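You operate a simulated robot arm through the tools that you are given. There is no shell and no other tool. Be economical: measure what you need, move in short steps, check, and stop when the job is done.

The job below is to be done with a simulated robot arm. You get a single attempt, and the scene is never put back.

Task
Push the steel drawer shut. Put the green pouch labelled "sweetcorn" from the top of the steel cupboard on the top of the packing bench and the green pouch labelled "bean mix" on the left end of the probe bench. Take the small white carton on the top of the small table and put it away on the upper shelf of the packing bench. Any order will do. Set down upright: small white carton.

The check looks at the end state, three seconds after you hand in, the way a careful person would. Anything else that was tipped, shoved, dropped, spilled or broken makes it a failure.

Robot
A 6-joint arm with a four-finger gripper on a trunk, on a base that drives. Base frame: it is fixed to the floor where the robot stands at the start and does not move with it; the origin is under the middle of the robot, x ahead of it, y to its left, z up. Lengths are in mm, angles in degrees, forces in N, time in s.
With the tool pointing down near the work surface it reaches from about 280 to 700 mm from the robot's upright axis, wherever it stands. Its first joint turns from -166.0 to 166.0 degrees. Places, roughly: left end of the probe bench [-800, -1900, 900]; small white carton [0, 4750, 1000]; steel drawer [600, -100, 700]; top of the packing bench [-400, 3200, 900]; upper shelf of the packing bench (132x15 cm) [-580, 3620, 1280]. Payload 3.43 kg.
Tool frame: the origin (TCP) lies between the finger pads and is the grasp point; the fingertips stand 30 mm ahead of it; z points along the fingers, y is the line along which they close. The gripper opens to 120 mm. The gripper's body begins 85 mm behind the TCP.
Orientation is that of the tool frame in the base frame, as a unit quaternion [w, x, y, z]. With the fingers straight down and closing along the base's y, the tool's x points along the base's -x, its y along +y and its z along -z.

Tools
- The arm moves only by the tool step_arm. Its arguments are lists of equal length, an entry for each row: "translation": the shift along the tool's x, y, z in m, a list of three; "rotation": the turn, a rotation vector about the tool's x, y, z in degrees, a list of three; "hand": the closure in counts, from 0 (fully open) to 255 (shut). In form: {"translation": [[dx, dy, dz], ...], "rotation": [[rx, ry, rz], ...], "hand": [hand, ...]}. A call has 1 to 12 rows; each row shifts and turns the commanded pose from where the row before left it, along the tool's axes as they then stand. Each row takes 0.2 s and may step no farther than 50 mm and 8.6 degrees from the row before; otherwise, or with a gripper value out of range, the whole call is refused. A pose out of reach is approached as far as the arm can. The call stops where the force on the tool passes 40 N (or 10 N more than at its start, if that is more) or the arm is blocked; 0.2 s more then pass. Each finger halts on what it meets, pressing with about 34 N; the grip force reading is that of the motor and also rises with nothing between the fingers. The clock runs only during rows and for 0.2 s after the last one: add rows that do not move to give the fingers time. The reply holds the time, the measured pose of the TCP, the force on the tool along the base axes, the opening and the grip force, in the units named above and with some noise, with the torque about the TCP (base axes, N m) and any sound that the robot's microphone picked up.
- Cameras (640 x 400 px; columns grow to the right, rows downward): "scene" is now at [51.6, 111.1, 1685.9]; the picture's right is [-0.37, -0.93, 0.00], its down [-0.71, 0.28, -0.65] and it looks along [0.60, -0.24, -0.76] (base axes); focal length 256 px, centre (320, 200). "wrist" rides on the gripper at [71, -17, -121] in the tool frame; the picture's right is [0.23, 0.97, 0.00], its down [-0.81, 0.19, -0.55] and it looks along [-0.54, 0.13, 0.83] (tool axes); focal length 275 px, centre (320, 200). There is no depth. A picture from a camera that has moved, and an enlarged one, comes with that camera's place and axes in the base frame and with its lens.
- capture(camera): a new picture of that camera. No time passes.
- move_column(by): slides the trunk up (or, below 0, down) by that many mm; the arm and the scene camera ride with it, the base frame stays. It gives what a move gives, with no picture.
- base_move(legs): drives the robot by 1 to 6 legs, each [ahead, left, turn to the left] in mm, mm and degrees, along the robot's own axes; the way and the turn of a leg run together, so that a leg with both is an arc; at most 1500 mm and 180 degrees a leg. The arm and the cameras ride along, it lands a little off, and it stops where it bumps. It gives what a move gives.
- turn_head(pan, tilt): turns the head with the scene camera to pan (to the left, within 120 degrees either way) and tilt (down, from -29 to 69), counted from straight ahead of the robot. It gives what a move gives.
- zoom(camera, box): a new picture of the part [left, top, right, bottom] of that camera's present view, enlarged. No time passes.
- job_done(): hands the job in; it is judged then, once.

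Go step by step. Nothing tells you exact positions but the pictures and the camera data: compare them with the known pose of the tool, close in by small moves and look again before you grip or let go. The budget is 165 turns and 112 pictures, counting those below and the enlarged ones. Unless the task says otherwise, let go and move clear before handing in.

The tools are called after "Request:" by a JSON object that holds its "method" and its "body". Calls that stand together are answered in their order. step_arm: Moves the arm, as the interface text tells. Its arguments: {"type":"object","properties":{"translation":{"type":"array","items":{"type":"array","items":{"type":"number"}}},"rotation":{"type":"array","items":{"type":"array","items":{"type":"number"}}},"hand":{"type":"array","items":{"type":"number"}}},"required":["translation","rotation","hand"]} The other tools are called the same way: move_column (by) slides the trunk up or down; base_move (legs) drives the base; turn_head (pan, tilt) turns the head that bears the scene camera; capture (camera) takes a picture; zoom (camera, box) takes an enlarged picture of a part of a camera's view; job_done () hands the job in.

At the start:

```text
t: 0.0
tool_pos: [340.4, -226.8, 1175.0]
tool_rot: [0.0, 0.0, 1.0, -0.001]
force: [-0.4, 0.2, -0.1]
ft_torque: [-0.01, -0.02, -0.02]
width: 119.9
grasp_force: 0.2
trunk travel left (down, up): [-200.0, 240.0]
robot x, y, heading: [-0.1, 1.6, 0.1]
head pan, tilt: [-21.8, 49.4]
```

scene: 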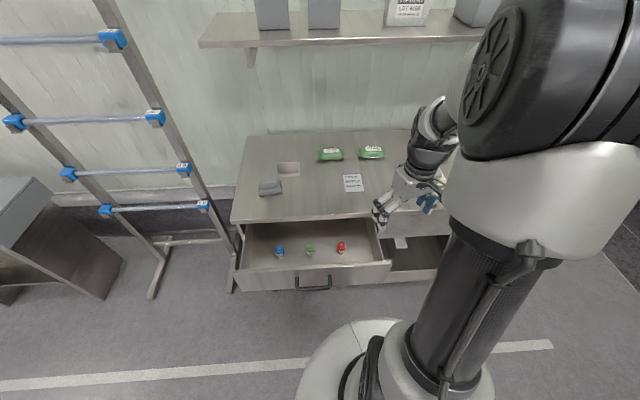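
wrist: 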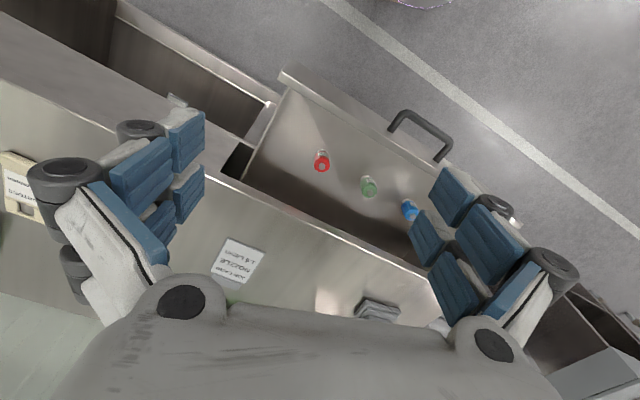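

I see the steel cupboard ahead with an open drawer (three vials inside) and two green pouches on top. I zoom in to read the labels.

Request:
{"method": "zoom", "body": {"camera": "scene", "box": [220, 120, 460, 300]}}

Request:
{"method": "zoom", "body": {"camera": "scene", "box": [310, 140, 390, 190]}}

```text
2.22 times, centred on (340, 210) of scene
camera zoom: at [51.6, 111.1, 1685.9], right [-0.37, -0.93, 0.0], down [-0.71, 0.28, -0.65], along [0.6, -0.24, -0.76], focal length 568 px, centre (276, 178)
```

zoom: 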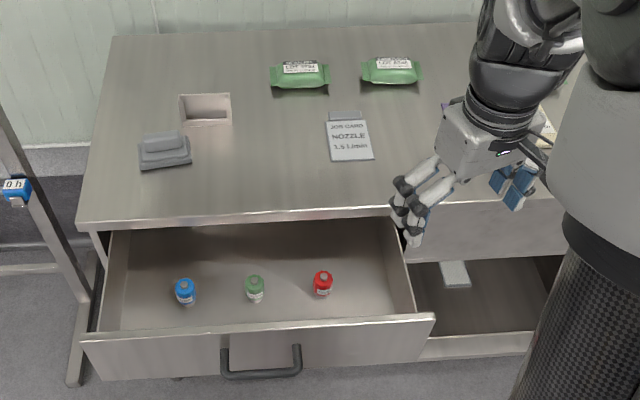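

```text
8.00 times, centred on (350, 165) of scene
camera zoom: at [51.6, 111.1, 1685.9], right [-0.37, -0.93, 0.0], down [-0.71, 0.28, -0.65], along [0.6, -0.24, -0.76], focal length 2046 px, centre (80, 480)
```

zoom: 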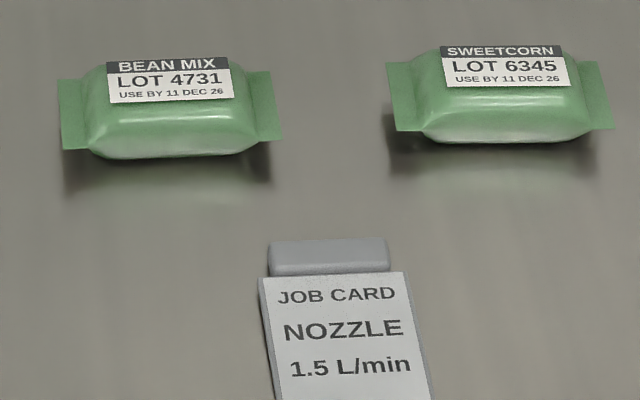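

"Bean mix" is the left pouch and "sweetcorn" the right one. By triangulation the cupboard top is near z≈875, turned about -19° with its front about 611 mm away. Before driving I survey the sides.

Request:
{"method": "turn_head", "body": {"pan": 80, "tilt": 20}}

Request:
{"method": "capture", "body": {"camera": "scene"}}

Request:
{"method": "turn_head", "body": {"pan": -110, "tilt": 25}}

Request:
{"method": "capture", "body": {"camera": "scene"}}

Request:
{"method": "turn_head", "body": {"pan": 120, "tilt": 30}}

Request:
{"method": "capture", "body": {"camera": "scene"}}

```text
t: 1.8
tool_pos: [340.1, -226.5, 1174.3]
tool_rot: [-0.001, 0.0, 1.0, 0.0]
force: [0.2, 0.1, 0.4]
ft_torque: [0.04, 0.01, 0.0]
width: 119.8
grasp_force: 0.1
trunk travel left (down, up): [-200.0, 240.0]
robot x, y, heading: [-0.1, -3.8, -0.1]
head pan, tilt: [80.0, 20.0]
```

```text
107 pictures are left
camera scene: at [-4.1, 231.5, 1730.7], right [0.98, -0.17, 0.0], down [-0.06, -0.34, -0.94], along [0.16, 0.93, -0.34], focal length 256 px, centre (320, 200)
```

scene: 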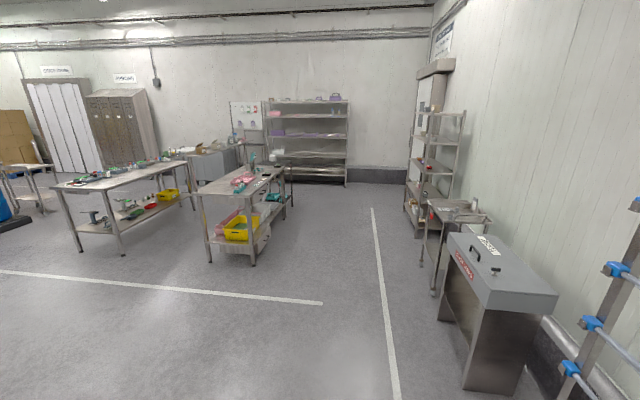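

```text
t: 4.6
tool_pos: [339.1, -226.0, 1172.4]
tool_rot: [0.001, 0.0, 1.0, 0.0]
force: [0.6, -0.8, 0.4]
ft_torque: [-0.01, 0.05, -0.03]
width: 120.0
grasp_force: 0.1
trunk travel left (down, up): [-200.0, 240.0]
robot x, y, heading: [0.2, 1.1, 0.2]
head pan, tilt: [-110.0, 25.0]
```

```text
106 pictures are left
camera scene: at [-51.9, 53.2, 1722.7], right [-0.94, 0.34, 0.0], down [0.14, 0.4, -0.91], along [-0.31, -0.85, -0.42], focal length 256 px, centre (320, 200)
```

scene: 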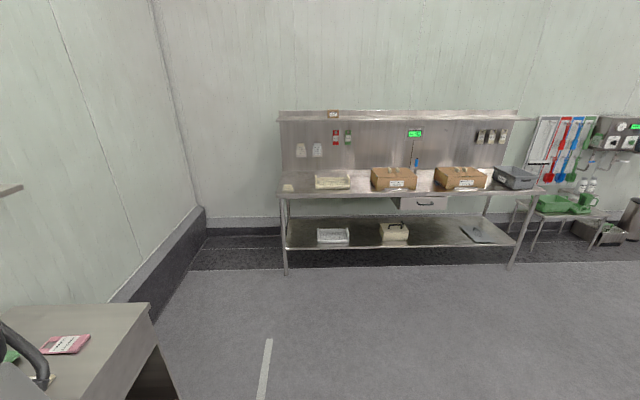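

```text
t: 7.9
tool_pos: [339.7, -226.1, 1174.3]
tool_rot: [0.0, 0.0, 1.0, 0.0]
force: [-0.7, 0.3, -1.0]
ft_torque: [-0.02, -0.02, 0.01]
width: 120.1
grasp_force: 0.0
trunk travel left (down, up): [-200.0, 240.0]
robot x, y, heading: [-0.6, -0.1, -0.0]
head pan, tilt: [120.0, 30.0]
```

```text
105 pictures are left
camera scene: at [-65.6, 218.2, 1714.7], right [0.87, 0.5, 0.0], down [0.25, -0.43, -0.87], along [-0.43, 0.75, -0.5], focal length 256 px, centre (320, 200)
```

scene: 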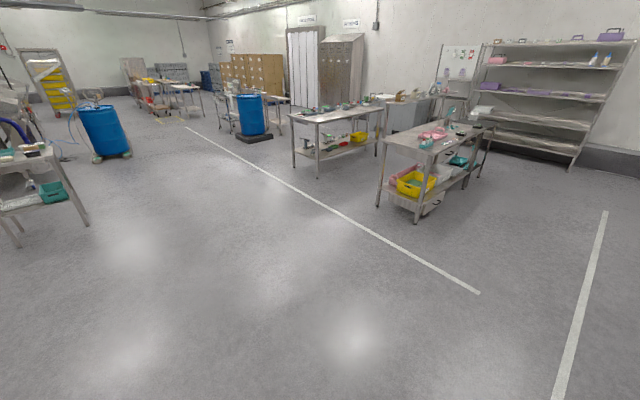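

The floor is clear behind and on both sides. I back off 200 mm and turn square to the cupboard for the drawer.

Request:
{"method": "base_move", "body": {"legs": [[-200, 0, 0], [0, 0, -19]]}}

Request:
{"method": "turn_head", "body": {"pan": 10, "tilt": 45}}

Request:
{"method": "capture", "body": {"camera": "scene"}}

Request:
{"method": "capture", "body": {"camera": "wrist"}}

```text
t: 10.5
tool_pos: [49.4, -324.6, 1172.8]
tool_rot: [-0.001, 0.163, 0.987, 0.0]
force: [0.1, -0.2, -0.4]
ft_torque: [0.03, -0.02, 0.01]
width: 120.0
grasp_force: 0.1
trunk travel left (down, up): [-200.0, 240.0]
robot x, y, heading: [-199.1, 4.2, -18.8]
head pan, tilt: [120.0, 30.0]
```

```text
t: 12.4
tool_pos: [50.0, -323.7, 1174.0]
tool_rot: [0.0, 0.163, 0.987, 0.0]
force: [0.0, -1.1, 0.1]
ft_torque: [-0.02, 0.01, 0.02]
width: 120.3
grasp_force: 0.1
trunk travel left (down, up): [-200.0, 240.0]
robot x, y, heading: [-200.4, 1.6, -18.9]
head pan, tilt: [10.0, 45.0]
```

```text
104 pictures are left
camera scene: at [-92.8, 126.2, 1692.1], right [-0.15, -0.99, 0.0], down [-0.7, 0.11, -0.71], along [0.7, -0.11, -0.71], focal length 256 px, centre (320, 200)
```

scene: 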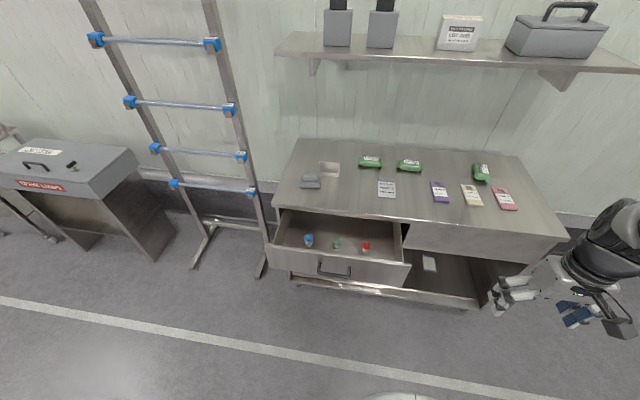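

```text
103 pictures are left
camera wrist: at [-23.0, -317.8, 1295.2], right [0.1, 1.0, 0.0], down [0.83, -0.08, 0.55], along [0.55, -0.05, -0.83], focal length 275 px, centre (320, 200)
```

wrist: 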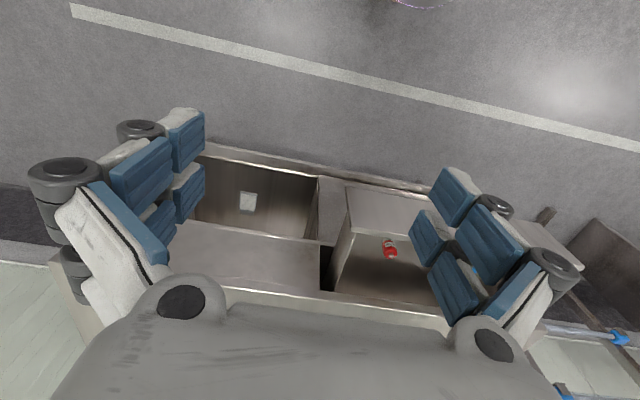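

A third green pouch shows at the right end of the cupboard. I zoom on it and on the drawer.

Request:
{"method": "zoom", "body": {"camera": "scene", "box": [340, 140, 540, 220]}}

Request:
{"method": "zoom", "body": {"camera": "scene", "box": [460, 155, 500, 190]}}

Request:
{"method": "zoom", "body": {"camera": "scene", "box": [250, 190, 450, 310]}}

```text
3.20 times, centred on (440, 180) of scene
camera zoom: at [-92.8, 126.2, 1692.1], right [-0.15, -0.99, 0.0], down [-0.7, 0.11, -0.71], along [0.7, -0.11, -0.71], focal length 818 px, centre (-64, 264)
```

zoom: 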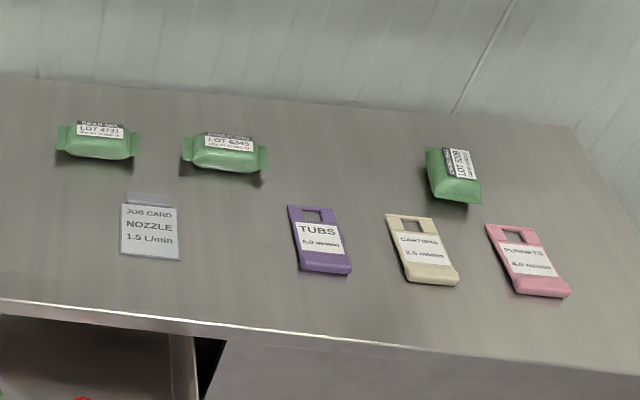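

```text
11.43 times, centred on (480, 172) of scene
camera zoom: at [-92.8, 126.2, 1692.1], right [-0.15, -0.99, 0.0], down [-0.7, 0.11, -0.71], along [0.7, -0.11, -0.71], focal length 2923 px, centre (-1509, 514)
```

zoom: 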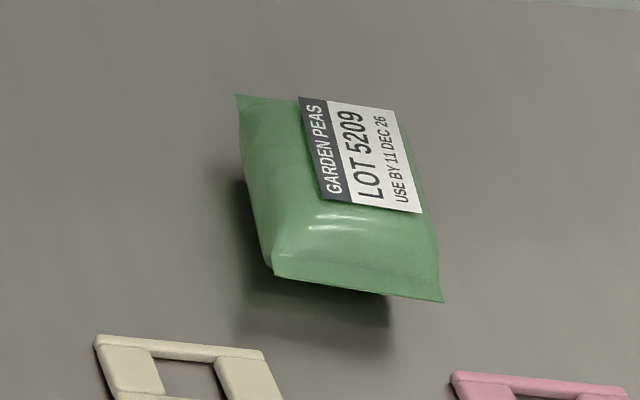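

```text
3.20 times, centred on (350, 250) of scene
camera zoom: at [-92.8, 126.2, 1692.1], right [-0.15, -0.99, 0.0], down [-0.7, 0.11, -0.71], along [0.7, -0.11, -0.71], focal length 818 px, centre (224, 40)
```

zoom: 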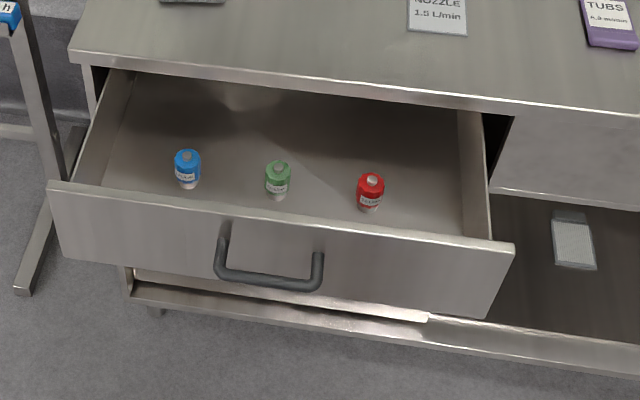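

The right one is "garden peas", which is not wanted. The drawer panel stands about 617 mm ahead and 187 mm left of the robot, so I bring the closed gripper in front of it.

Request:
{"method": "step_arm", "body": {"translation": [[-0.006, 0.0414, 0], [-0.006, 0.0414, 0], [-0.006, 0.0414, 0], [-0.006, 0.0414, 0], [-0.006, 0.0414, 0], [-0.006, 0.0414, 0], [-0.006, 0.0414, 0], [-0.006, 0.0414, 0], [-0.006, 0.0414, 0], [-0.006, 0.0414, 0]], "rotation": [[0, 0, 0], [0, 0, 0], [0, 0, 0], [0, 0, 0], [0, 0, 0], [0, 0, 0], [0, 0, 0], [0, 0, 0], [0, 0, 0], [0, 0, 0]], "hand": [255, 255, 255, 255, 255, 255, 255, 255, 255, 255]}}

Request:
{"method": "step_arm", "body": {"translation": [[0, 0, 0], [0, 0, 0], [0, 0, 0], [0, 0, 0], [0, 0, 0], [0, 0, 0]], "rotation": [[0, -7.5, 0], [0, -7.5, 0], [0, -7.5, 0], [0, -7.5, 0], [0, -7.5, 0], [0, -7.5, 0]], "hand": [255, 255, 255, 255, 255, 255]}}

```text
t: 14.6
tool_pos: [241.6, 49.7, 1173.9]
tool_rot: [0.0, 0.164, 0.986, 0.001]
force: [0.5, 0.7, 0.2]
ft_torque: [0.01, 0.01, 0.03]
width: 0.0
grasp_force: 33.5
trunk travel left (down, up): [-200.0, 240.0]
robot x, y, heading: [-200.3, 1.0, -19.0]
head pan, tilt: [10.0, 45.0]
```

```text
t: 16.0
tool_pos: [240.6, 50.0, 1174.0]
tool_rot: [0.377, 0.151, 0.912, -0.063]
force: [-0.6, -0.5, 0.4]
ft_torque: [-0.01, -0.02, -0.02]
width: 0.0
grasp_force: 33.7
trunk travel left (down, up): [-200.0, 240.0]
robot x, y, heading: [-197.5, -0.4, -18.9]
head pan, tilt: [10.0, 45.0]
```

Request:
{"method": "step_arm", "body": {"translation": [[0.0184, 0, 0.0372], [0.0184, 0, 0.0372], [0.0184, 0, 0.0372], [0.0184, 0, 0.0372], [0.0184, 0, 0.0372], [0.0184, 0, 0.0372], [0.0184, 0, 0.0372], [0.0184, 0, 0.0372], [0.0184, 0, 0.0372]], "rotation": [[0, 0, 0], [0, 0, 0], [0, 0, 0], [0, 0, 0], [0, 0, 0], [0, 0, 0], [0, 0, 0], [0, 0, 0], [0, 0, 0]], "hand": [255, 255, 255, 255, 255, 255, 255, 255, 255]}}

Request:
{"method": "capture", "body": {"camera": "scene"}}

Request:
{"method": "capture", "body": {"camera": "wrist"}}

```text
t: 18.0
tool_pos: [412.7, 35.9, 864.6]
tool_rot: [0.376, 0.151, 0.912, -0.066]
force: [0.0, -0.6, 0.5]
ft_torque: [-0.02, 0.04, 0.0]
width: 0.1
grasp_force: 32.9
out of reach, approached as far as the arm can: row 3, 4, 5, 6, 7, 8
trunk travel left (down, up): [-200.0, 240.0]
robot x, y, heading: [-197.1, 0.7, -19.0]
head pan, tilt: [10.0, 45.0]
```

```text
99 pictures are left
camera scene: at [-92.1, 126.1, 1692.0], right [-0.15, -0.99, 0.0], down [-0.7, 0.11, -0.71], along [0.7, -0.11, -0.71], focal length 256 px, centre (320, 200)
```

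scene: 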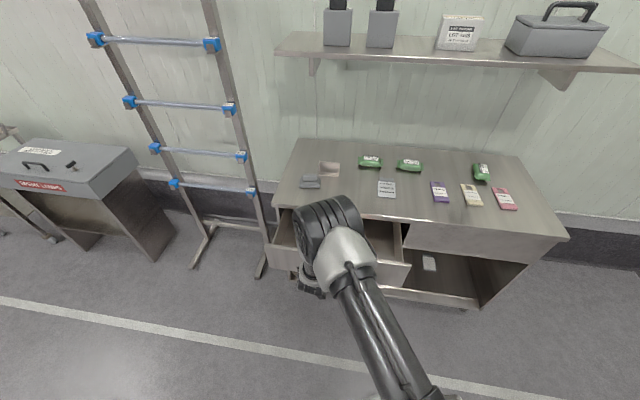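

```text
98 pictures are left
camera wrist: at [278.4, 63.2, 900.2], right [0.16, 0.97, -0.17], down [0.24, 0.13, 0.96], along [0.96, -0.2, -0.21], focal length 275 px, centre (320, 200)
```

wrist: 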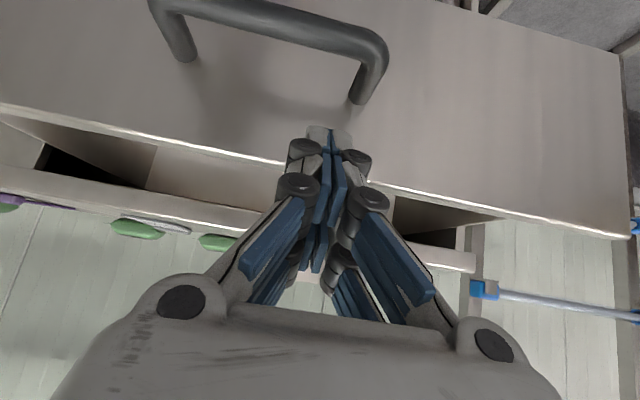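

The tool stands just above and before the panel's top edge, and the arm reported a reach limit. I lower the trunk a little instead.

Request:
{"method": "move_column", "body": {"by": -45}}

Request:
{"method": "step_arm", "body": {"translation": [[0, 0, 0]], "rotation": [[0, 0, 0]], "hand": [255]}}

Request:
{"method": "capture", "body": {"camera": "wrist"}}

```text
t: 18.9
tool_pos: [411.1, 35.8, 820.2]
tool_rot: [0.375, 0.151, 0.912, -0.067]
force: [-0.8, 0.4, 0.3]
ft_torque: [0.03, -0.02, 0.01]
width: 0.0
grasp_force: 33.7
trunk travel left (down, up): [-155.0, 285.0]
robot x, y, heading: [-201.2, -0.5, -18.7]
head pan, tilt: [10.0, 45.0]
```

```text
t: 19.2
tool_pos: [411.4, 36.2, 819.2]
tool_rot: [0.374, 0.151, 0.912, -0.067]
force: [0.6, 0.0, 0.1]
ft_torque: [-0.01, -0.02, -0.01]
width: 0.0
grasp_force: 33.4
trunk travel left (down, up): [-155.0, 285.0]
robot x, y, heading: [-196.9, 0.3, -18.8]
head pan, tilt: [10.0, 45.0]
```

```text
97 pictures are left
camera wrist: at [277.3, 63.2, 855.6], right [0.16, 0.97, -0.17], down [0.24, 0.13, 0.96], along [0.96, -0.2, -0.21], focal length 275 px, centre (320, 200)
```

wrist: 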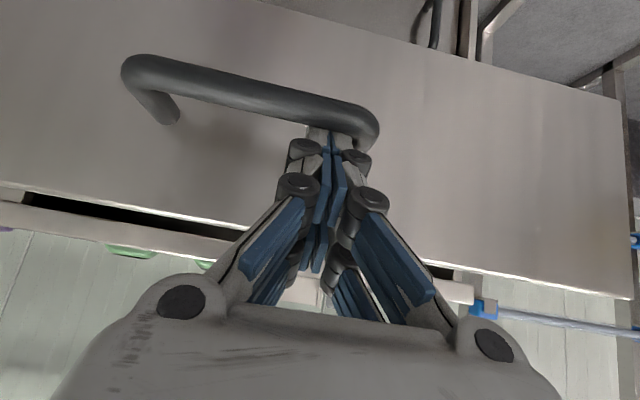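

The fingertips are above the handle and just ahead of the panel. I push slowly along the drawer's direction.

Request:
{"method": "step_arm", "body": {"translation": [[-0.0057, 0, 0.0057], [-0.0057, 0, 0.0057], [-0.0057, 0, 0.0057], [-0.0057, 0, 0.0057], [-0.0057, 0, 0.0057], [-0.0057, 0, 0.0057], [-0.0057, 0, 0.0057], [-0.0057, 0, 0.0057], [-0.0057, 0, 0.0057], [-0.0057, 0, 0.0057]], "rotation": [[0, 0, 0], [0, 0, 0], [0, 0, 0], [0, 0, 0], [0, 0, 0], [0, 0, 0], [0, 0, 0], [0, 0, 0], [0, 0, 0], [0, 0, 0]], "hand": [255, 255, 255, 255, 255, 255, 255, 255, 255, 255]}}

Request:
{"method": "capture", "body": {"camera": "wrist"}}

```text
t: 21.4
tool_pos: [487.7, 9.6, 818.5]
tool_rot: [0.375, 0.152, 0.912, -0.068]
force: [-0.2, 0.6, 0.0]
ft_torque: [0.01, 0.01, -0.02]
width: 0.1
grasp_force: 33.5
trunk travel left (down, up): [-155.0, 285.0]
robot x, y, heading: [-196.9, -1.2, -18.9]
head pan, tilt: [10.0, 45.0]
```

```text
96 pictures are left
camera wrist: at [354.0, 37.2, 855.4], right [0.16, 0.97, -0.17], down [0.24, 0.13, 0.96], along [0.96, -0.2, -0.21], focal length 275 px, centre (320, 200)
```

wrist: 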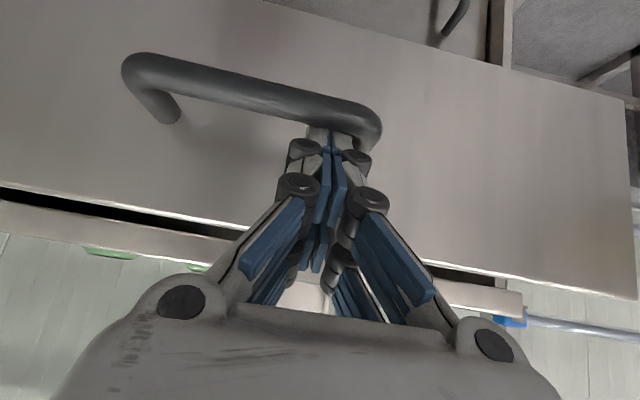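

The drawer moves in with the tool at almost no force. I keep pushing.

Request:
{"method": "step_arm", "body": {"translation": [[-0.0057, 0, 0.0057], [-0.0057, 0, 0.0057], [-0.0057, 0, 0.0057], [-0.0057, 0, 0.0057], [-0.0057, 0, 0.0057], [-0.0057, 0, 0.0057], [-0.0057, 0, 0.0057], [-0.0057, 0, 0.0057], [-0.0057, 0, 0.0057], [-0.0057, 0, 0.0057]], "rotation": [[0, 0, 0], [0, 0, 0], [0, 0, 0], [0, 0, 0], [0, 0, 0], [0, 0, 0], [0, 0, 0], [0, 0, 0], [0, 0, 0], [0, 0, 0]], "hand": [255, 255, 255, 255, 255, 255, 255, 255, 255, 255]}}

Request:
{"method": "capture", "body": {"camera": "wrist"}}

```text
t: 23.6
tool_pos: [564.9, -17.0, 818.8]
tool_rot: [0.376, 0.151, 0.912, -0.067]
force: [0.1, 0.1, 0.1]
ft_torque: [-0.01, 0.01, 0.01]
width: 0.1
grasp_force: 33.2
trunk travel left (down, up): [-155.0, 285.0]
robot x, y, heading: [-197.0, 1.8, -18.7]
head pan, tilt: [10.0, 45.0]
```

```text
95 pictures are left
camera wrist: at [430.2, 10.9, 855.1], right [0.16, 0.97, -0.17], down [0.24, 0.13, 0.96], along [0.96, -0.2, -0.21], focal length 275 px, centre (320, 200)
```

wrist: 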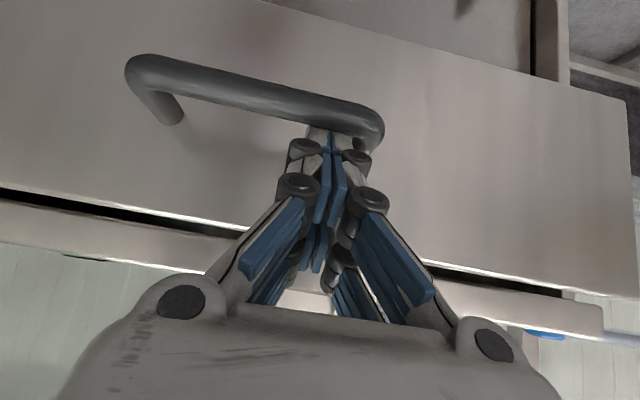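

Request:
{"method": "step_arm", "body": {"translation": [[-0.0042, 0, 0.0042], [-0.0042, 0, 0.0042], [-0.0042, 0, 0.0042], [-0.0042, 0, 0.0042], [-0.0042, 0, 0.0042], [-0.0042, 0, 0.0042], [-0.0042, 0, 0.0042], [-0.0042, 0, 0.0042], [-0.0042, 0, 0.0042], [-0.0042, 0, 0.0042]], "rotation": [[0, 0, 0], [0, 0, 0], [0, 0, 0], [0, 0, 0], [0, 0, 0], [0, 0, 0], [0, 0, 0], [0, 0, 0], [0, 0, 0], [0, 0, 0]], "hand": [255, 255, 255, 255, 255, 255, 255, 255, 255, 255]}}

Request:
{"method": "capture", "body": {"camera": "wrist"}}

```text
t: 25.7
tool_pos: [608.4, -31.0, 816.5]
tool_rot: [0.372, 0.151, 0.913, -0.068]
force: [-24.0, 3.7, 12.0]
ft_torque: [-0.14, -0.24, -0.09]
width: 6.2
grasp_force: 33.7
trunk travel left (down, up): [-155.0, 285.0]
robot x, y, heading: [-199.9, -0.3, -19.0]
head pan, tilt: [10.0, 45.0]
stopped in row 10: the force on the tool passed its limit at 47 N (the readings are from after the stop); the commanded pose is now the measured one
```

```text
94 pictures are left
camera wrist: at [474.5, -3.4, 853.7], right [0.16, 0.97, -0.17], down [0.25, 0.13, 0.96], along [0.96, -0.2, -0.22], focal length 275 px, centre (320, 200)
```

wrist: 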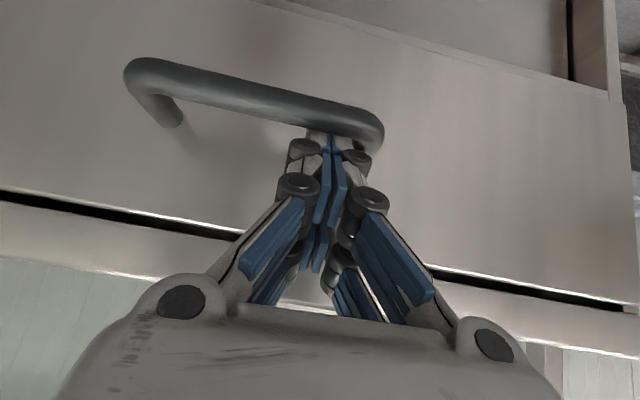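

Force rose sharply after about 205 mm of travel, so the drawer should be shut. I retreat and look.

Request:
{"method": "step_arm", "body": {"translation": [[0.0212, 0, -0.0212], [0.0212, 0, -0.0212], [0.0212, 0, -0.0212], [0.0212, 0, -0.0212], [-0.0, 0, -0.045], [-0.0, 0, -0.045], [-0.0, 0, -0.045], [-0.0, 0, -0.045]], "rotation": [[0, 0, 0], [0, 0, 0], [0, 0, 0], [0, 0, 0], [0, 0, 0], [0, 0, 0], [0, 0, 0], [0, 0, 0]], "hand": [255, 255, 255, 255, 255, 255, 255, 255]}}

Request:
{"method": "capture", "body": {"camera": "wrist"}}

Request:
{"method": "capture", "body": {"camera": "scene"}}

```text
t: 27.5
tool_pos: [377.5, 49.6, 944.7]
tool_rot: [0.372, 0.151, 0.913, -0.067]
force: [-0.1, -0.2, 0.1]
ft_torque: [0.03, -0.02, 0.01]
width: 0.0
grasp_force: 33.3
trunk travel left (down, up): [-155.0, 285.0]
robot x, y, heading: [-198.9, 0.5, -18.9]
head pan, tilt: [10.0, 45.0]
```

```text
93 pictures are left
camera wrist: at [245.0, 78.2, 981.6], right [0.16, 0.97, -0.17], down [0.25, 0.13, 0.96], along [0.96, -0.2, -0.22], focal length 275 px, centre (320, 200)
```

wrist: 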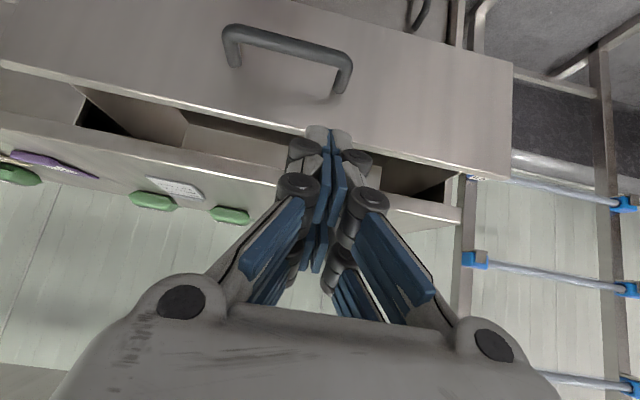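

```text
92 pictures are left
camera scene: at [-94.6, 126.5, 1647.2], right [-0.15, -0.99, 0.0], down [-0.7, 0.11, -0.71], along [0.7, -0.11, -0.71], focal length 256 px, centre (320, 200)
```

scene: 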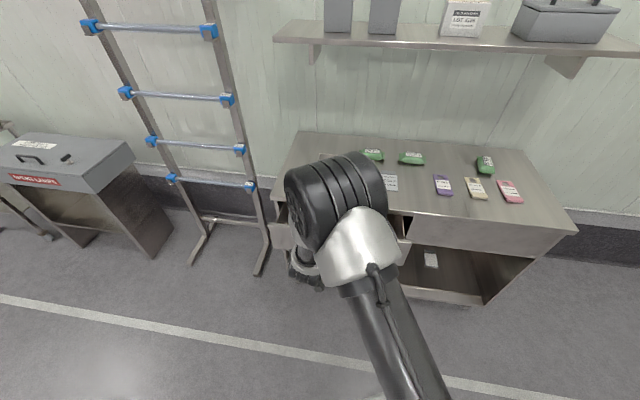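

The drawer came back out: my fingertips had hooked behind the handle bar while retreating. I shift 160 mm to the right, clear of the handle, and lower the trunk to push the bare panel there.

Request:
{"method": "step_arm", "body": {"translation": [[0, -0.04, 0], [0, -0.04, 0], [0, -0.04, 0], [0, -0.04, 0]], "rotation": [[0, 0, 0], [0, 0, 0], [0, 0, 0], [0, 0, 0]], "hand": [255, 255, 255, 255]}}

Request:
{"method": "move_column", "body": {"by": -130}}

Request:
{"method": "capture", "body": {"camera": "wrist"}}

Request:
{"method": "capture", "body": {"camera": "scene"}}

```text
t: 28.5
tool_pos: [356.7, -92.8, 969.7]
tool_rot: [0.366, 0.149, 0.915, -0.078]
force: [0.6, 0.2, 0.2]
ft_torque: [-0.01, 0.0, 0.0]
width: 0.0
grasp_force: 33.7
out of reach, approached as far as the arm can: row 2, 3, 4
trunk travel left (down, up): [-155.0, 285.0]
robot x, y, heading: [-200.8, -0.9, -18.7]
head pan, tilt: [10.0, 45.0]
```

```text
t: 30.1
tool_pos: [357.3, -90.9, 839.9]
tool_rot: [0.367, 0.15, 0.915, -0.078]
force: [0.0, -0.8, 0.0]
ft_torque: [-0.02, 0.01, 0.01]
width: 0.0
grasp_force: 33.4
trunk travel left (down, up): [-25.0, 415.0]
robot x, y, heading: [-201.9, 0.3, -18.5]
head pan, tilt: [10.0, 45.0]
```

```text
91 pictures are left
camera wrist: at [223.6, -62.6, 877.4], right [0.16, 0.97, -0.19], down [0.26, 0.14, 0.95], along [0.95, -0.21, -0.23], focal length 275 px, centre (320, 200)
```

wrist: 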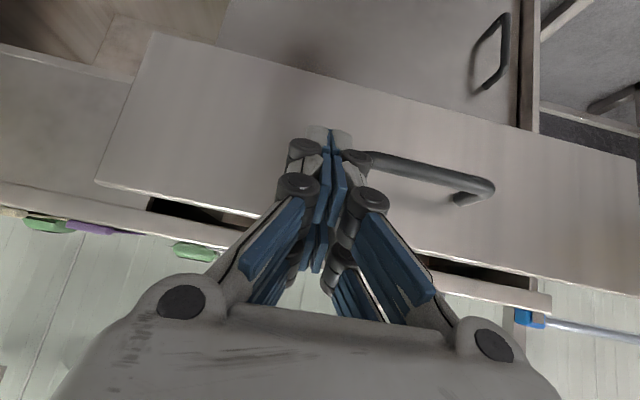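

```text
90 pictures are left
camera scene: at [-93.6, 126.3, 1517.2], right [-0.15, -0.99, 0.0], down [-0.7, 0.11, -0.71], along [0.7, -0.11, -0.71], focal length 256 px, centre (320, 200)
```

scene: 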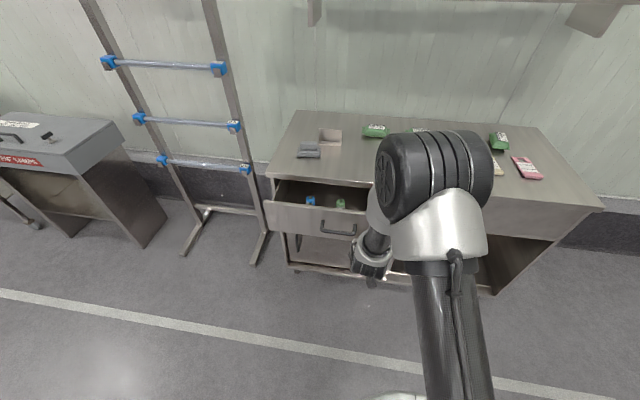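

Request:
{"method": "step_arm", "body": {"translation": [[-0.003, -0.01, 0.013], [-0.003, -0.01, 0.013], [-0.003, -0.01, 0.013], [-0.0057, 0, 0.0057], [-0.0057, 0, 0.0057], [-0.0057, 0, 0.0057]], "rotation": [[0, 0, 0], [0, 0, 0], [0, 0, 0], [0, 0, 0], [0, 0, 0], [0, 0, 0]], "hand": [255, 255, 255, 255, 255, 255]}}

Request:
{"method": "capture", "body": {"camera": "wrist"}}

```text
t: 31.5
tool_pos: [399.5, -140.1, 817.7]
tool_rot: [0.367, 0.15, 0.915, -0.078]
force: [-0.4, 0.0, 0.0]
ft_torque: [-0.01, 0.02, 0.0]
width: 0.1
grasp_force: 33.6
trunk travel left (down, up): [-25.0, 415.0]
robot x, y, heading: [-202.2, -0.6, -18.8]
head pan, tilt: [10.0, 45.0]
```

```text
89 pictures are left
camera wrist: at [268.1, -110.6, 855.6], right [0.16, 0.97, -0.19], down [0.26, 0.14, 0.95], along [0.95, -0.21, -0.23], focal length 275 px, centre (320, 200)
```

wrist: 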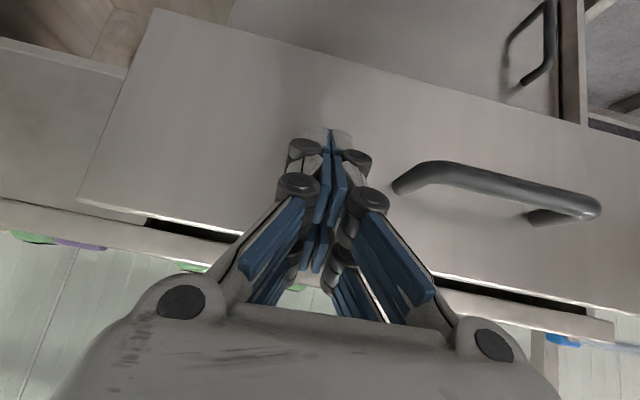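

The tool is well clear of the handle now. I push on.

Request:
{"method": "step_arm", "body": {"translation": [[-0.0057, 0, 0.0057], [-0.0057, 0, 0.0057], [-0.0057, 0, 0.0057], [-0.0057, 0, 0.0057], [-0.0057, 0, 0.0057], [-0.0057, 0, 0.0057], [-0.0057, 0, 0.0057], [-0.0057, 0, 0.0057], [-0.0057, 0, 0.0057], [-0.0057, 0, 0.0057], [-0.0057, 0, 0.0057], [-0.0057, 0, 0.0057]], "rotation": [[0, 0, 0], [0, 0, 0], [0, 0, 0], [0, 0, 0], [0, 0, 0], [0, 0, 0], [0, 0, 0], [0, 0, 0], [0, 0, 0], [0, 0, 0], [0, 0, 0], [0, 0, 0]], "hand": [255, 255, 255, 255, 255, 255, 255, 255, 255, 255, 255, 255]}}

Request:
{"method": "step_arm", "body": {"translation": [[-0.0042, 0, 0.0042], [-0.0042, 0, 0.0042], [-0.0042, 0, 0.0042], [-0.0042, 0, 0.0042], [-0.0042, 0, 0.0042], [-0.0042, 0, 0.0042], [-0.0042, 0, 0.0042], [-0.0042, 0, 0.0042], [-0.0042, 0, 0.0042], [-0.0042, 0, 0.0042], [-0.0042, 0, 0.0042], [-0.0042, 0, 0.0042]], "rotation": [[0, 0, 0], [0, 0, 0], [0, 0, 0], [0, 0, 0], [0, 0, 0], [0, 0, 0], [0, 0, 0], [0, 0, 0], [0, 0, 0], [0, 0, 0], [0, 0, 0], [0, 0, 0]], "hand": [255, 255, 255, 255, 255, 255, 255, 255, 255, 255, 255, 255]}}

Request:
{"method": "capture", "body": {"camera": "wrist"}}

```text
t: 34.1
tool_pos: [492.1, -172.3, 815.7]
tool_rot: [0.367, 0.15, 0.915, -0.078]
force: [-0.5, 0.0, -1.5]
ft_torque: [0.01, 0.02, -0.01]
width: 0.2
grasp_force: 33.3
trunk travel left (down, up): [-25.0, 415.0]
robot x, y, heading: [-196.2, -4.6, -18.6]
head pan, tilt: [10.0, 45.0]
```

```text
t: 36.7
tool_pos: [553.7, -193.4, 814.0]
tool_rot: [0.365, 0.149, 0.916, -0.077]
force: [-29.9, 7.7, 6.3]
ft_torque: [0.03, -0.11, -0.01]
width: 5.9
grasp_force: 33.8
trunk travel left (down, up): [-25.0, 415.0]
robot x, y, heading: [-200.0, 2.5, -18.6]
head pan, tilt: [10.0, 45.0]
```

```text
88 pictures are left
camera wrist: at [422.4, -165.3, 853.1], right [0.16, 0.97, -0.19], down [0.26, 0.14, 0.95], along [0.95, -0.21, -0.23], focal length 275 px, centre (320, 200)
```

wrist: 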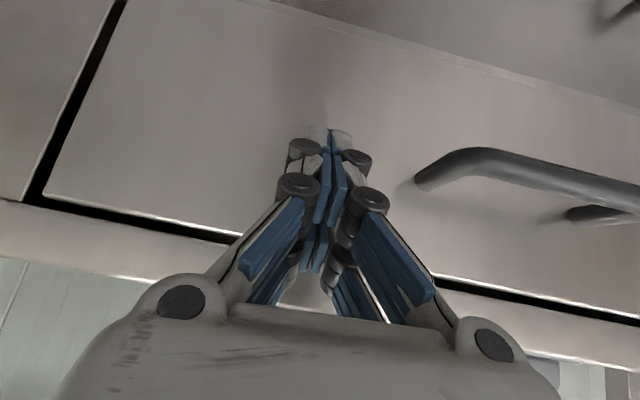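

The panel is flush with its neighbour and the force is 30 N, so it is shut. I retreat straight back and check.

Request:
{"method": "step_arm", "body": {"translation": [[0.0212, 0, -0.0212], [0.0212, 0, -0.0212], [0.0212, 0, -0.0212], [0.0212, 0, -0.0212], [0.0212, 0, -0.0212]], "rotation": [[0, 0, 0], [0, 0, 0], [0, 0, 0], [0, 0, 0], [0, 0, 0]], "hand": [255, 255, 255, 255, 255]}}

Request:
{"method": "move_column", "body": {"by": 175}}

Request:
{"method": "capture", "body": {"camera": "wrist"}}

Request:
{"method": "capture", "body": {"camera": "scene"}}

```text
t: 37.9
tool_pos: [417.0, -146.3, 816.2]
tool_rot: [0.368, 0.15, 0.914, -0.078]
force: [0.3, -0.4, 0.5]
ft_torque: [-0.02, 0.0, 0.0]
width: 0.2
grasp_force: 33.4
trunk travel left (down, up): [-25.0, 415.0]
robot x, y, heading: [-200.6, 0.8, -18.9]
head pan, tilt: [10.0, 45.0]
```

```text
t: 39.9
tool_pos: [417.3, -146.4, 991.3]
tool_rot: [0.366, 0.15, 0.915, -0.078]
force: [0.0, -1.0, -0.6]
ft_torque: [-0.02, 0.01, -0.04]
width: 0.0
grasp_force: 33.5
trunk travel left (down, up): [-200.0, 240.0]
robot x, y, heading: [-198.5, -0.8, -18.5]
head pan, tilt: [10.0, 45.0]
```

```text
87 pictures are left
camera wrist: at [284.7, -117.0, 1029.6], right [0.16, 0.97, -0.19], down [0.26, 0.14, 0.95], along [0.95, -0.21, -0.23], focal length 275 px, centre (320, 200)
```

wrist: 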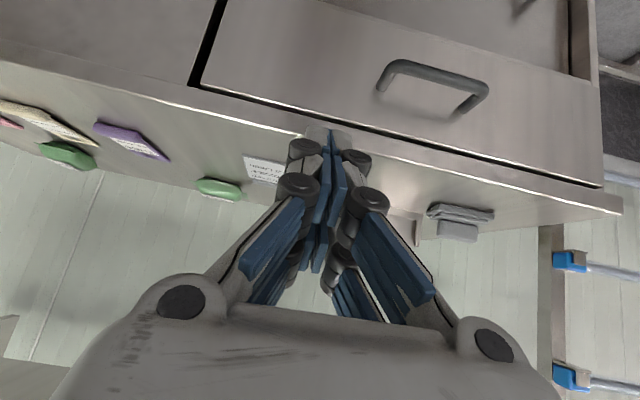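

```text
86 pictures are left
camera scene: at [-93.4, 126.3, 1692.0], right [-0.15, -0.99, 0.0], down [-0.7, 0.11, -0.71], along [0.7, -0.11, -0.71], focal length 256 px, centre (320, 200)
```

scene: 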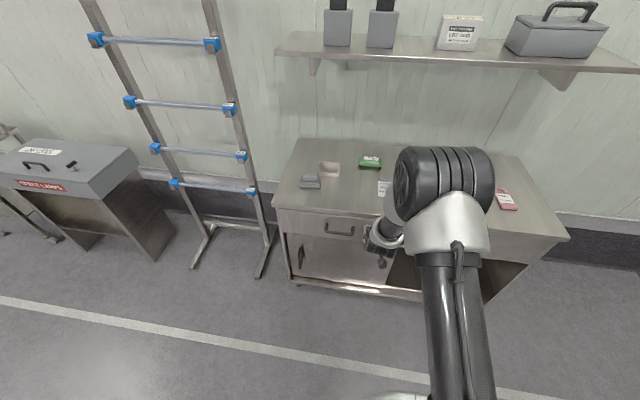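

The drawer is shut and everything else is undisturbed. I now bring the tool back to pointing down, turn it so the fingers close front-to-back, and open it.

Request:
{"method": "step_arm", "body": {"translation": [[0, 0, -0.045], [0, 0, -0.045], [0, 0, -0.045], [0, 0, -0.045], [0, 0, 0], [0, 0, 0], [0, 0, 0], [0, 0, 0], [0, 0, 0], [0, 0, 0]], "rotation": [[0, 0, 0], [0, 0, 0], [0, 0, 0], [0, 0, 0], [0, 7.2, 0], [0, 7.2, 0], [0, 7.2, 0], [0, 7.2, 0], [0, 7.2, 0], [0, 7.2, 0]], "hand": [255, 255, 200, 150, 100, 50, 0, 0, 0, 0]}}

Request:
{"method": "step_arm", "body": {"translation": [[0, 0, 0], [0, 0, 0], [0, 0, 0], [0, 0, 0], [0, 0, 0], [0, 0, 0], [0, 0, 0], [0, 0, 0], [0, 0, 0], [0, 0, 0], [0, 0, 0]], "rotation": [[0, 0, 8.2], [0, 0, 8.2], [0, 0, 8.2], [0, 0, 8.2], [0, 0, 8.2], [0, 0, 8.2], [0, 0, 8.2], [0, 0, 8.2], [0, 0, 8.2], [0, 0, 8.2], [0, 0, 8]], "hand": [0, 0, 0, 0, 0, 0, 0, 0, 0, 0, 0]}}

```text
t: 42.1
tool_pos: [300.3, -117.6, 1123.0]
tool_rot: [0.088, 0.179, 0.978, -0.06]
force: [0.0, 0.8, 0.6]
ft_torque: [0.0, 0.03, 0.0]
width: 117.7
grasp_force: 0.0
out of reach, approached as far as the arm can: row 7, 8
trunk travel left (down, up): [-200.0, 240.0]
robot x, y, heading: [-201.0, 4.7, -18.9]
head pan, tilt: [10.0, 45.0]
```

```text
t: 44.5
tool_pos: [299.5, -117.0, 1122.9]
tool_rot: [0.106, 0.818, 0.564, 0.021]
force: [-0.5, -0.7, 0.0]
ft_torque: [0.03, -0.03, 0.03]
width: 119.9
grasp_force: 0.0
trunk travel left (down, up): [-200.0, 240.0]
robot x, y, heading: [-199.6, -3.3, -19.1]
head pan, tilt: [10.0, 45.0]
```

Request:
{"method": "step_arm", "body": {"translation": [[0, 0, 0], [0, 0, 0]], "rotation": [[5.7, 2.4, 0], [5.7, 2.4, 0]], "hand": [0, 0]}}

Request:
{"method": "base_move", "body": {"legs": [[470, 70, 0]]}}

Request:
{"method": "turn_head", "body": {"pan": 15, "tilt": 55}}

Request:
{"method": "capture", "body": {"camera": "scene"}}

Request:
{"method": "capture", "body": {"camera": "wrist"}}

```text
t: 45.1
tool_pos: [299.0, -117.0, 1121.1]
tool_rot: [0.0, 0.822, 0.569, -0.001]
force: [1.0, -0.9, -0.2]
ft_torque: [0.04, 0.02, -0.01]
width: 119.8
grasp_force: 0.0
trunk travel left (down, up): [-200.0, 240.0]
robot x, y, heading: [-201.9, -0.8, -18.8]
head pan, tilt: [10.0, 45.0]
```

```text
t: 47.9
tool_pos: [767.9, -198.1, 1122.3]
tool_rot: [0.0, 0.822, 0.57, -0.002]
force: [0.6, 0.3, 0.5]
ft_torque: [-0.01, 0.05, -0.02]
width: 119.8
grasp_force: 0.0
trunk travel left (down, up): [-200.0, 240.0]
robot x, y, heading: [267.2, -85.1, -18.8]
head pan, tilt: [10.0, 45.0]
```

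```text
t: 48.6
tool_pos: [766.0, -199.7, 1122.9]
tool_rot: [0.002, 0.821, 0.571, -0.002]
force: [0.1, 0.2, -0.3]
ft_torque: [-0.02, 0.01, -0.04]
width: 120.2
grasp_force: 0.1
trunk travel left (down, up): [-200.0, 240.0]
robot x, y, heading: [267.1, -77.4, -18.5]
head pan, tilt: [15.0, 55.0]
```

```text
85 pictures are left
camera scene: at [364.2, 50.8, 1678.7], right [-0.06, -1.0, 0.0], down [-0.82, 0.05, -0.57], along [0.57, -0.04, -0.82], focal length 256 px, centre (320, 200)
```

scene: 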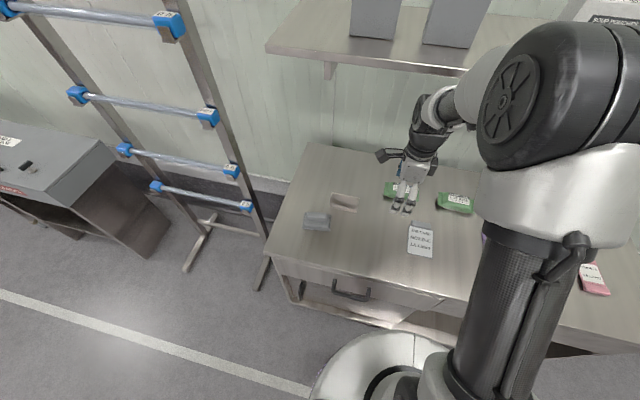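

```text
84 pictures are left
camera wrist: at [775.6, -126.4, 1243.5], right [0.99, -0.13, 0.0], down [-0.1, -0.83, 0.56], along [-0.07, -0.55, -0.83], focal length 275 px, centre (320, 200)
```

wrist: 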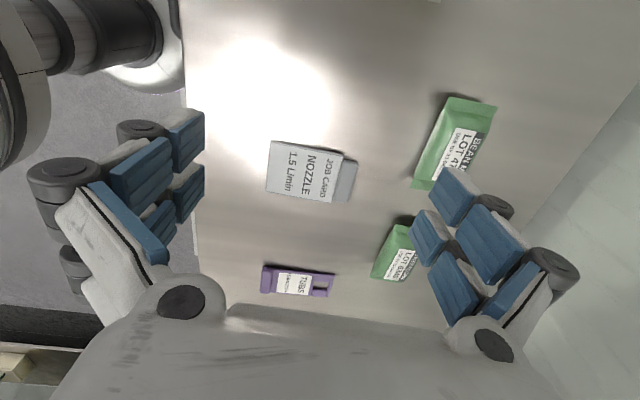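

The bean mix pouch is about at (936, -294), at the edge of reach. I nudge the base 45 mm closer and move the tool above it.

Request:
{"method": "base_move", "body": {"legs": [[45, 0, 0]]}}

Request:
{"method": "step_arm", "body": {"translation": [[-0.006, 0.036, 0], [-0.006, 0.036, 0], [-0.006, 0.036, 0], [-0.006, 0.036, 0], [0, 0, 0.04], [0, 0, 0.04]], "rotation": [[0, 0, -2.5], [0, 0, -2.5], [0, 0, 0], [0, 0, 0], [0, 0, 0], [0, 0, 0]], "hand": [0, 0, 0, 0, 0, 0]}}

Request:
{"method": "capture", "body": {"camera": "wrist"}}

Request:
{"method": "capture", "body": {"camera": "scene"}}

```text
t: 49.5
tool_pos: [810.3, -214.2, 1120.7]
tool_rot: [0.0, 0.822, 0.569, -0.002]
force: [0.9, -0.2, -0.1]
ft_torque: [0.01, 0.06, 0.01]
width: 120.1
grasp_force: 0.1
trunk travel left (down, up): [-200.0, 240.0]
robot x, y, heading: [311.2, -96.0, -18.5]
head pan, tilt: [15.0, 55.0]
```

```text
t: 50.5
tool_pos: [851.9, -252.2, 1065.7]
tool_rot: [-0.077, 0.791, 0.603, -0.059]
force: [0.6, 0.0, -0.8]
ft_torque: [0.01, 0.06, 0.0]
width: 119.6
grasp_force: 0.0
trunk travel left (down, up): [-200.0, 240.0]
robot x, y, heading: [305.8, -98.3, -18.4]
head pan, tilt: [15.0, 55.0]
stopped in row 4: the arm was blocked; the commanded pose is now the measured one
```

```text
83 pictures are left
camera wrist: at [878.6, -185.6, 1188.1], right [0.98, -0.03, -0.19], down [0.07, -0.86, 0.51], along [-0.18, -0.51, -0.84], focal length 275 px, centre (320, 200)
```

wrist: 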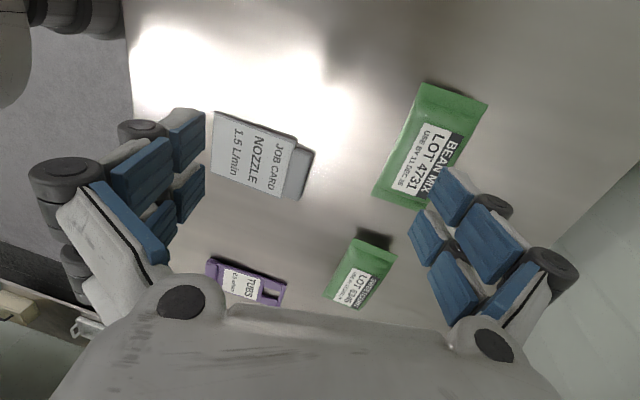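

```text
82 pictures are left
camera scene: at [397.6, 39.0, 1678.8], right [-0.06, -1.0, 0.0], down [-0.82, 0.05, -0.58], along [0.57, -0.04, -0.82], focal length 256 px, centre (320, 200)
```

scene: 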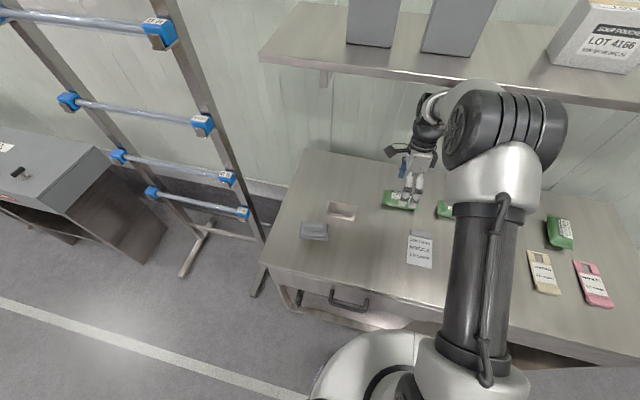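

The elbow met the wall shelf's front edge. I back off, then lower the trunk so the elbow passes under the shelf.

Request:
{"method": "base_move", "body": {"legs": [[-60, 0, 0]]}}

Request:
{"method": "capture", "body": {"camera": "scene"}}

Request:
{"method": "move_column", "body": {"by": -100}}

Request:
{"method": "capture", "body": {"camera": "scene"}}

```text
t: 51.5
tool_pos: [807.2, -236.8, 1073.7]
tool_rot: [-0.069, 0.793, 0.603, -0.054]
force: [-0.5, 0.0, 0.4]
ft_torque: [-0.01, -0.04, 0.0]
width: 119.8
grasp_force: 0.0
trunk travel left (down, up): [-200.0, 240.0]
robot x, y, heading: [248.3, -76.3, -18.5]
head pan, tilt: [15.0, 55.0]
```

```text
81 pictures are left
camera scene: at [346.2, 57.1, 1678.8], right [-0.06, -1.0, 0.0], down [-0.82, 0.05, -0.57], along [0.57, -0.04, -0.82], focal length 256 px, centre (320, 200)
```

scene: 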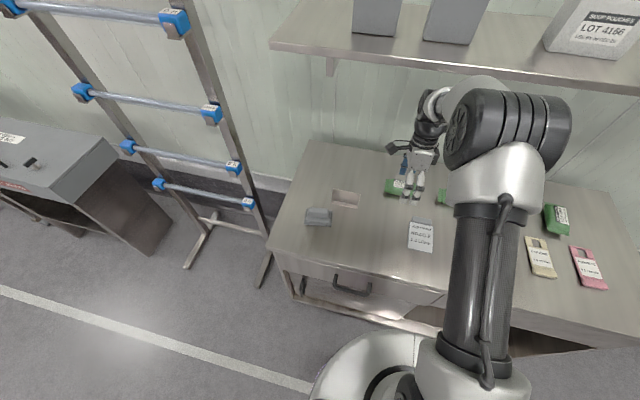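

```text
t: 52.8
tool_pos: [806.7, -235.5, 972.5]
tool_rot: [-0.07, 0.793, 0.603, -0.055]
force: [0.5, 0.2, 0.1]
ft_torque: [0.03, 0.0, 0.01]
width: 119.9
grasp_force: 0.0
trunk travel left (down, up): [-100.0, 340.0]
robot x, y, heading: [249.9, -78.0, -18.6]
head pan, tilt: [15.0, 55.0]
```

```text
80 pictures are left
camera scene: at [347.7, 56.5, 1578.8], right [-0.06, -1.0, 0.0], down [-0.82, 0.05, -0.57], along [0.57, -0.04, -0.82], focal length 256 px, centre (320, 200)
```

scene: 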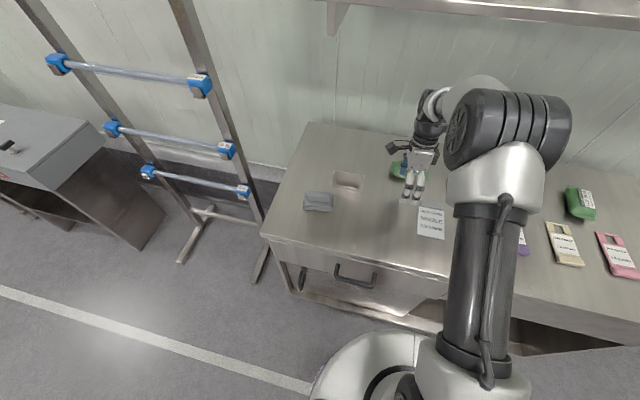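

Request:
{"method": "base_move", "body": {"legs": [[50, 0, 0]]}}

Request:
{"method": "step_arm", "body": {"translation": [[0, 0, 0], [0, 0, 0], [-0.006, 0.03, 0], [-0.006, 0.03, 0], [-0.006, 0.03, 0]], "rotation": [[-5.1, 0, 0], [-5.1, 0, 0], [0, 0, 0], [0, 0, 0], [0, 0, 0]], "hand": [0, 0, 0, 0, 0]}}

Request:
{"method": "capture", "body": {"camera": "wrist"}}

Request:
{"method": "capture", "body": {"camera": "scene"}}

```text
t: 53.7
tool_pos: [855.0, -252.3, 971.9]
tool_rot: [-0.071, 0.792, 0.604, -0.055]
force: [-0.1, 0.2, -0.5]
ft_torque: [0.06, 0.02, 0.01]
width: 120.0
grasp_force: 0.0
trunk travel left (down, up): [-100.0, 340.0]
robot x, y, heading: [298.7, -94.7, -18.2]
head pan, tilt: [15.0, 55.0]
```

```text
t: 54.9
tool_pos: [936.9, -293.4, 971.8]
tool_rot: [0.0, 0.795, 0.606, -0.001]
force: [0.1, 0.5, -0.6]
ft_torque: [0.04, 0.03, 0.0]
width: 119.9
grasp_force: 0.1
trunk travel left (down, up): [-100.0, 340.0]
robot x, y, heading: [302.7, -92.9, -18.5]
head pan, tilt: [15.0, 55.0]
```

```text
79 pictures are left
camera wrist: at [939.7, -220.4, 1092.5], right [1.0, -0.04, 0.0], down [-0.03, -0.83, 0.55], along [-0.02, -0.55, -0.83], focal length 275 px, centre (320, 200)
```

wrist: 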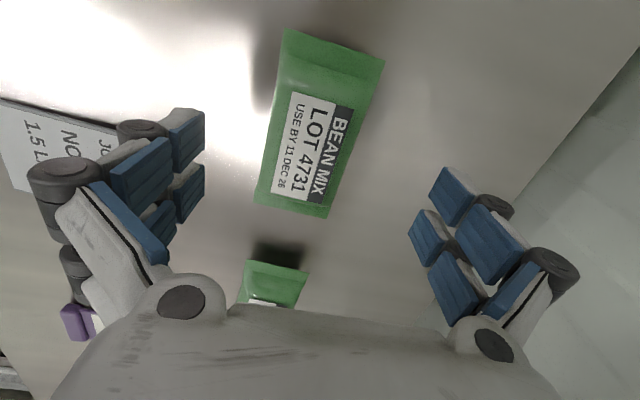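

```text
78 pictures are left
camera scene: at [395.4, 40.4, 1578.6], right [-0.06, -1.0, 0.0], down [-0.82, 0.05, -0.57], along [0.57, -0.04, -0.82], focal length 256 px, centre (320, 200)
```

scene: 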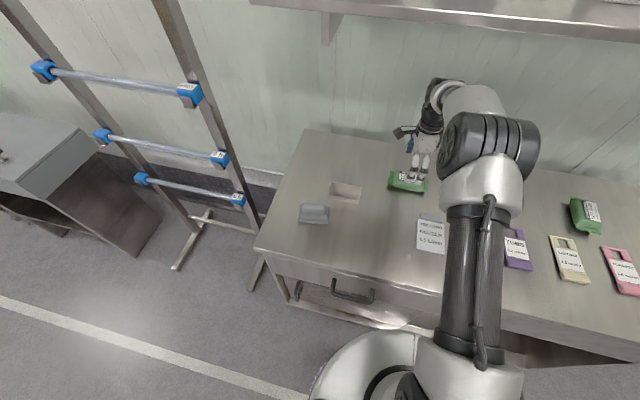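

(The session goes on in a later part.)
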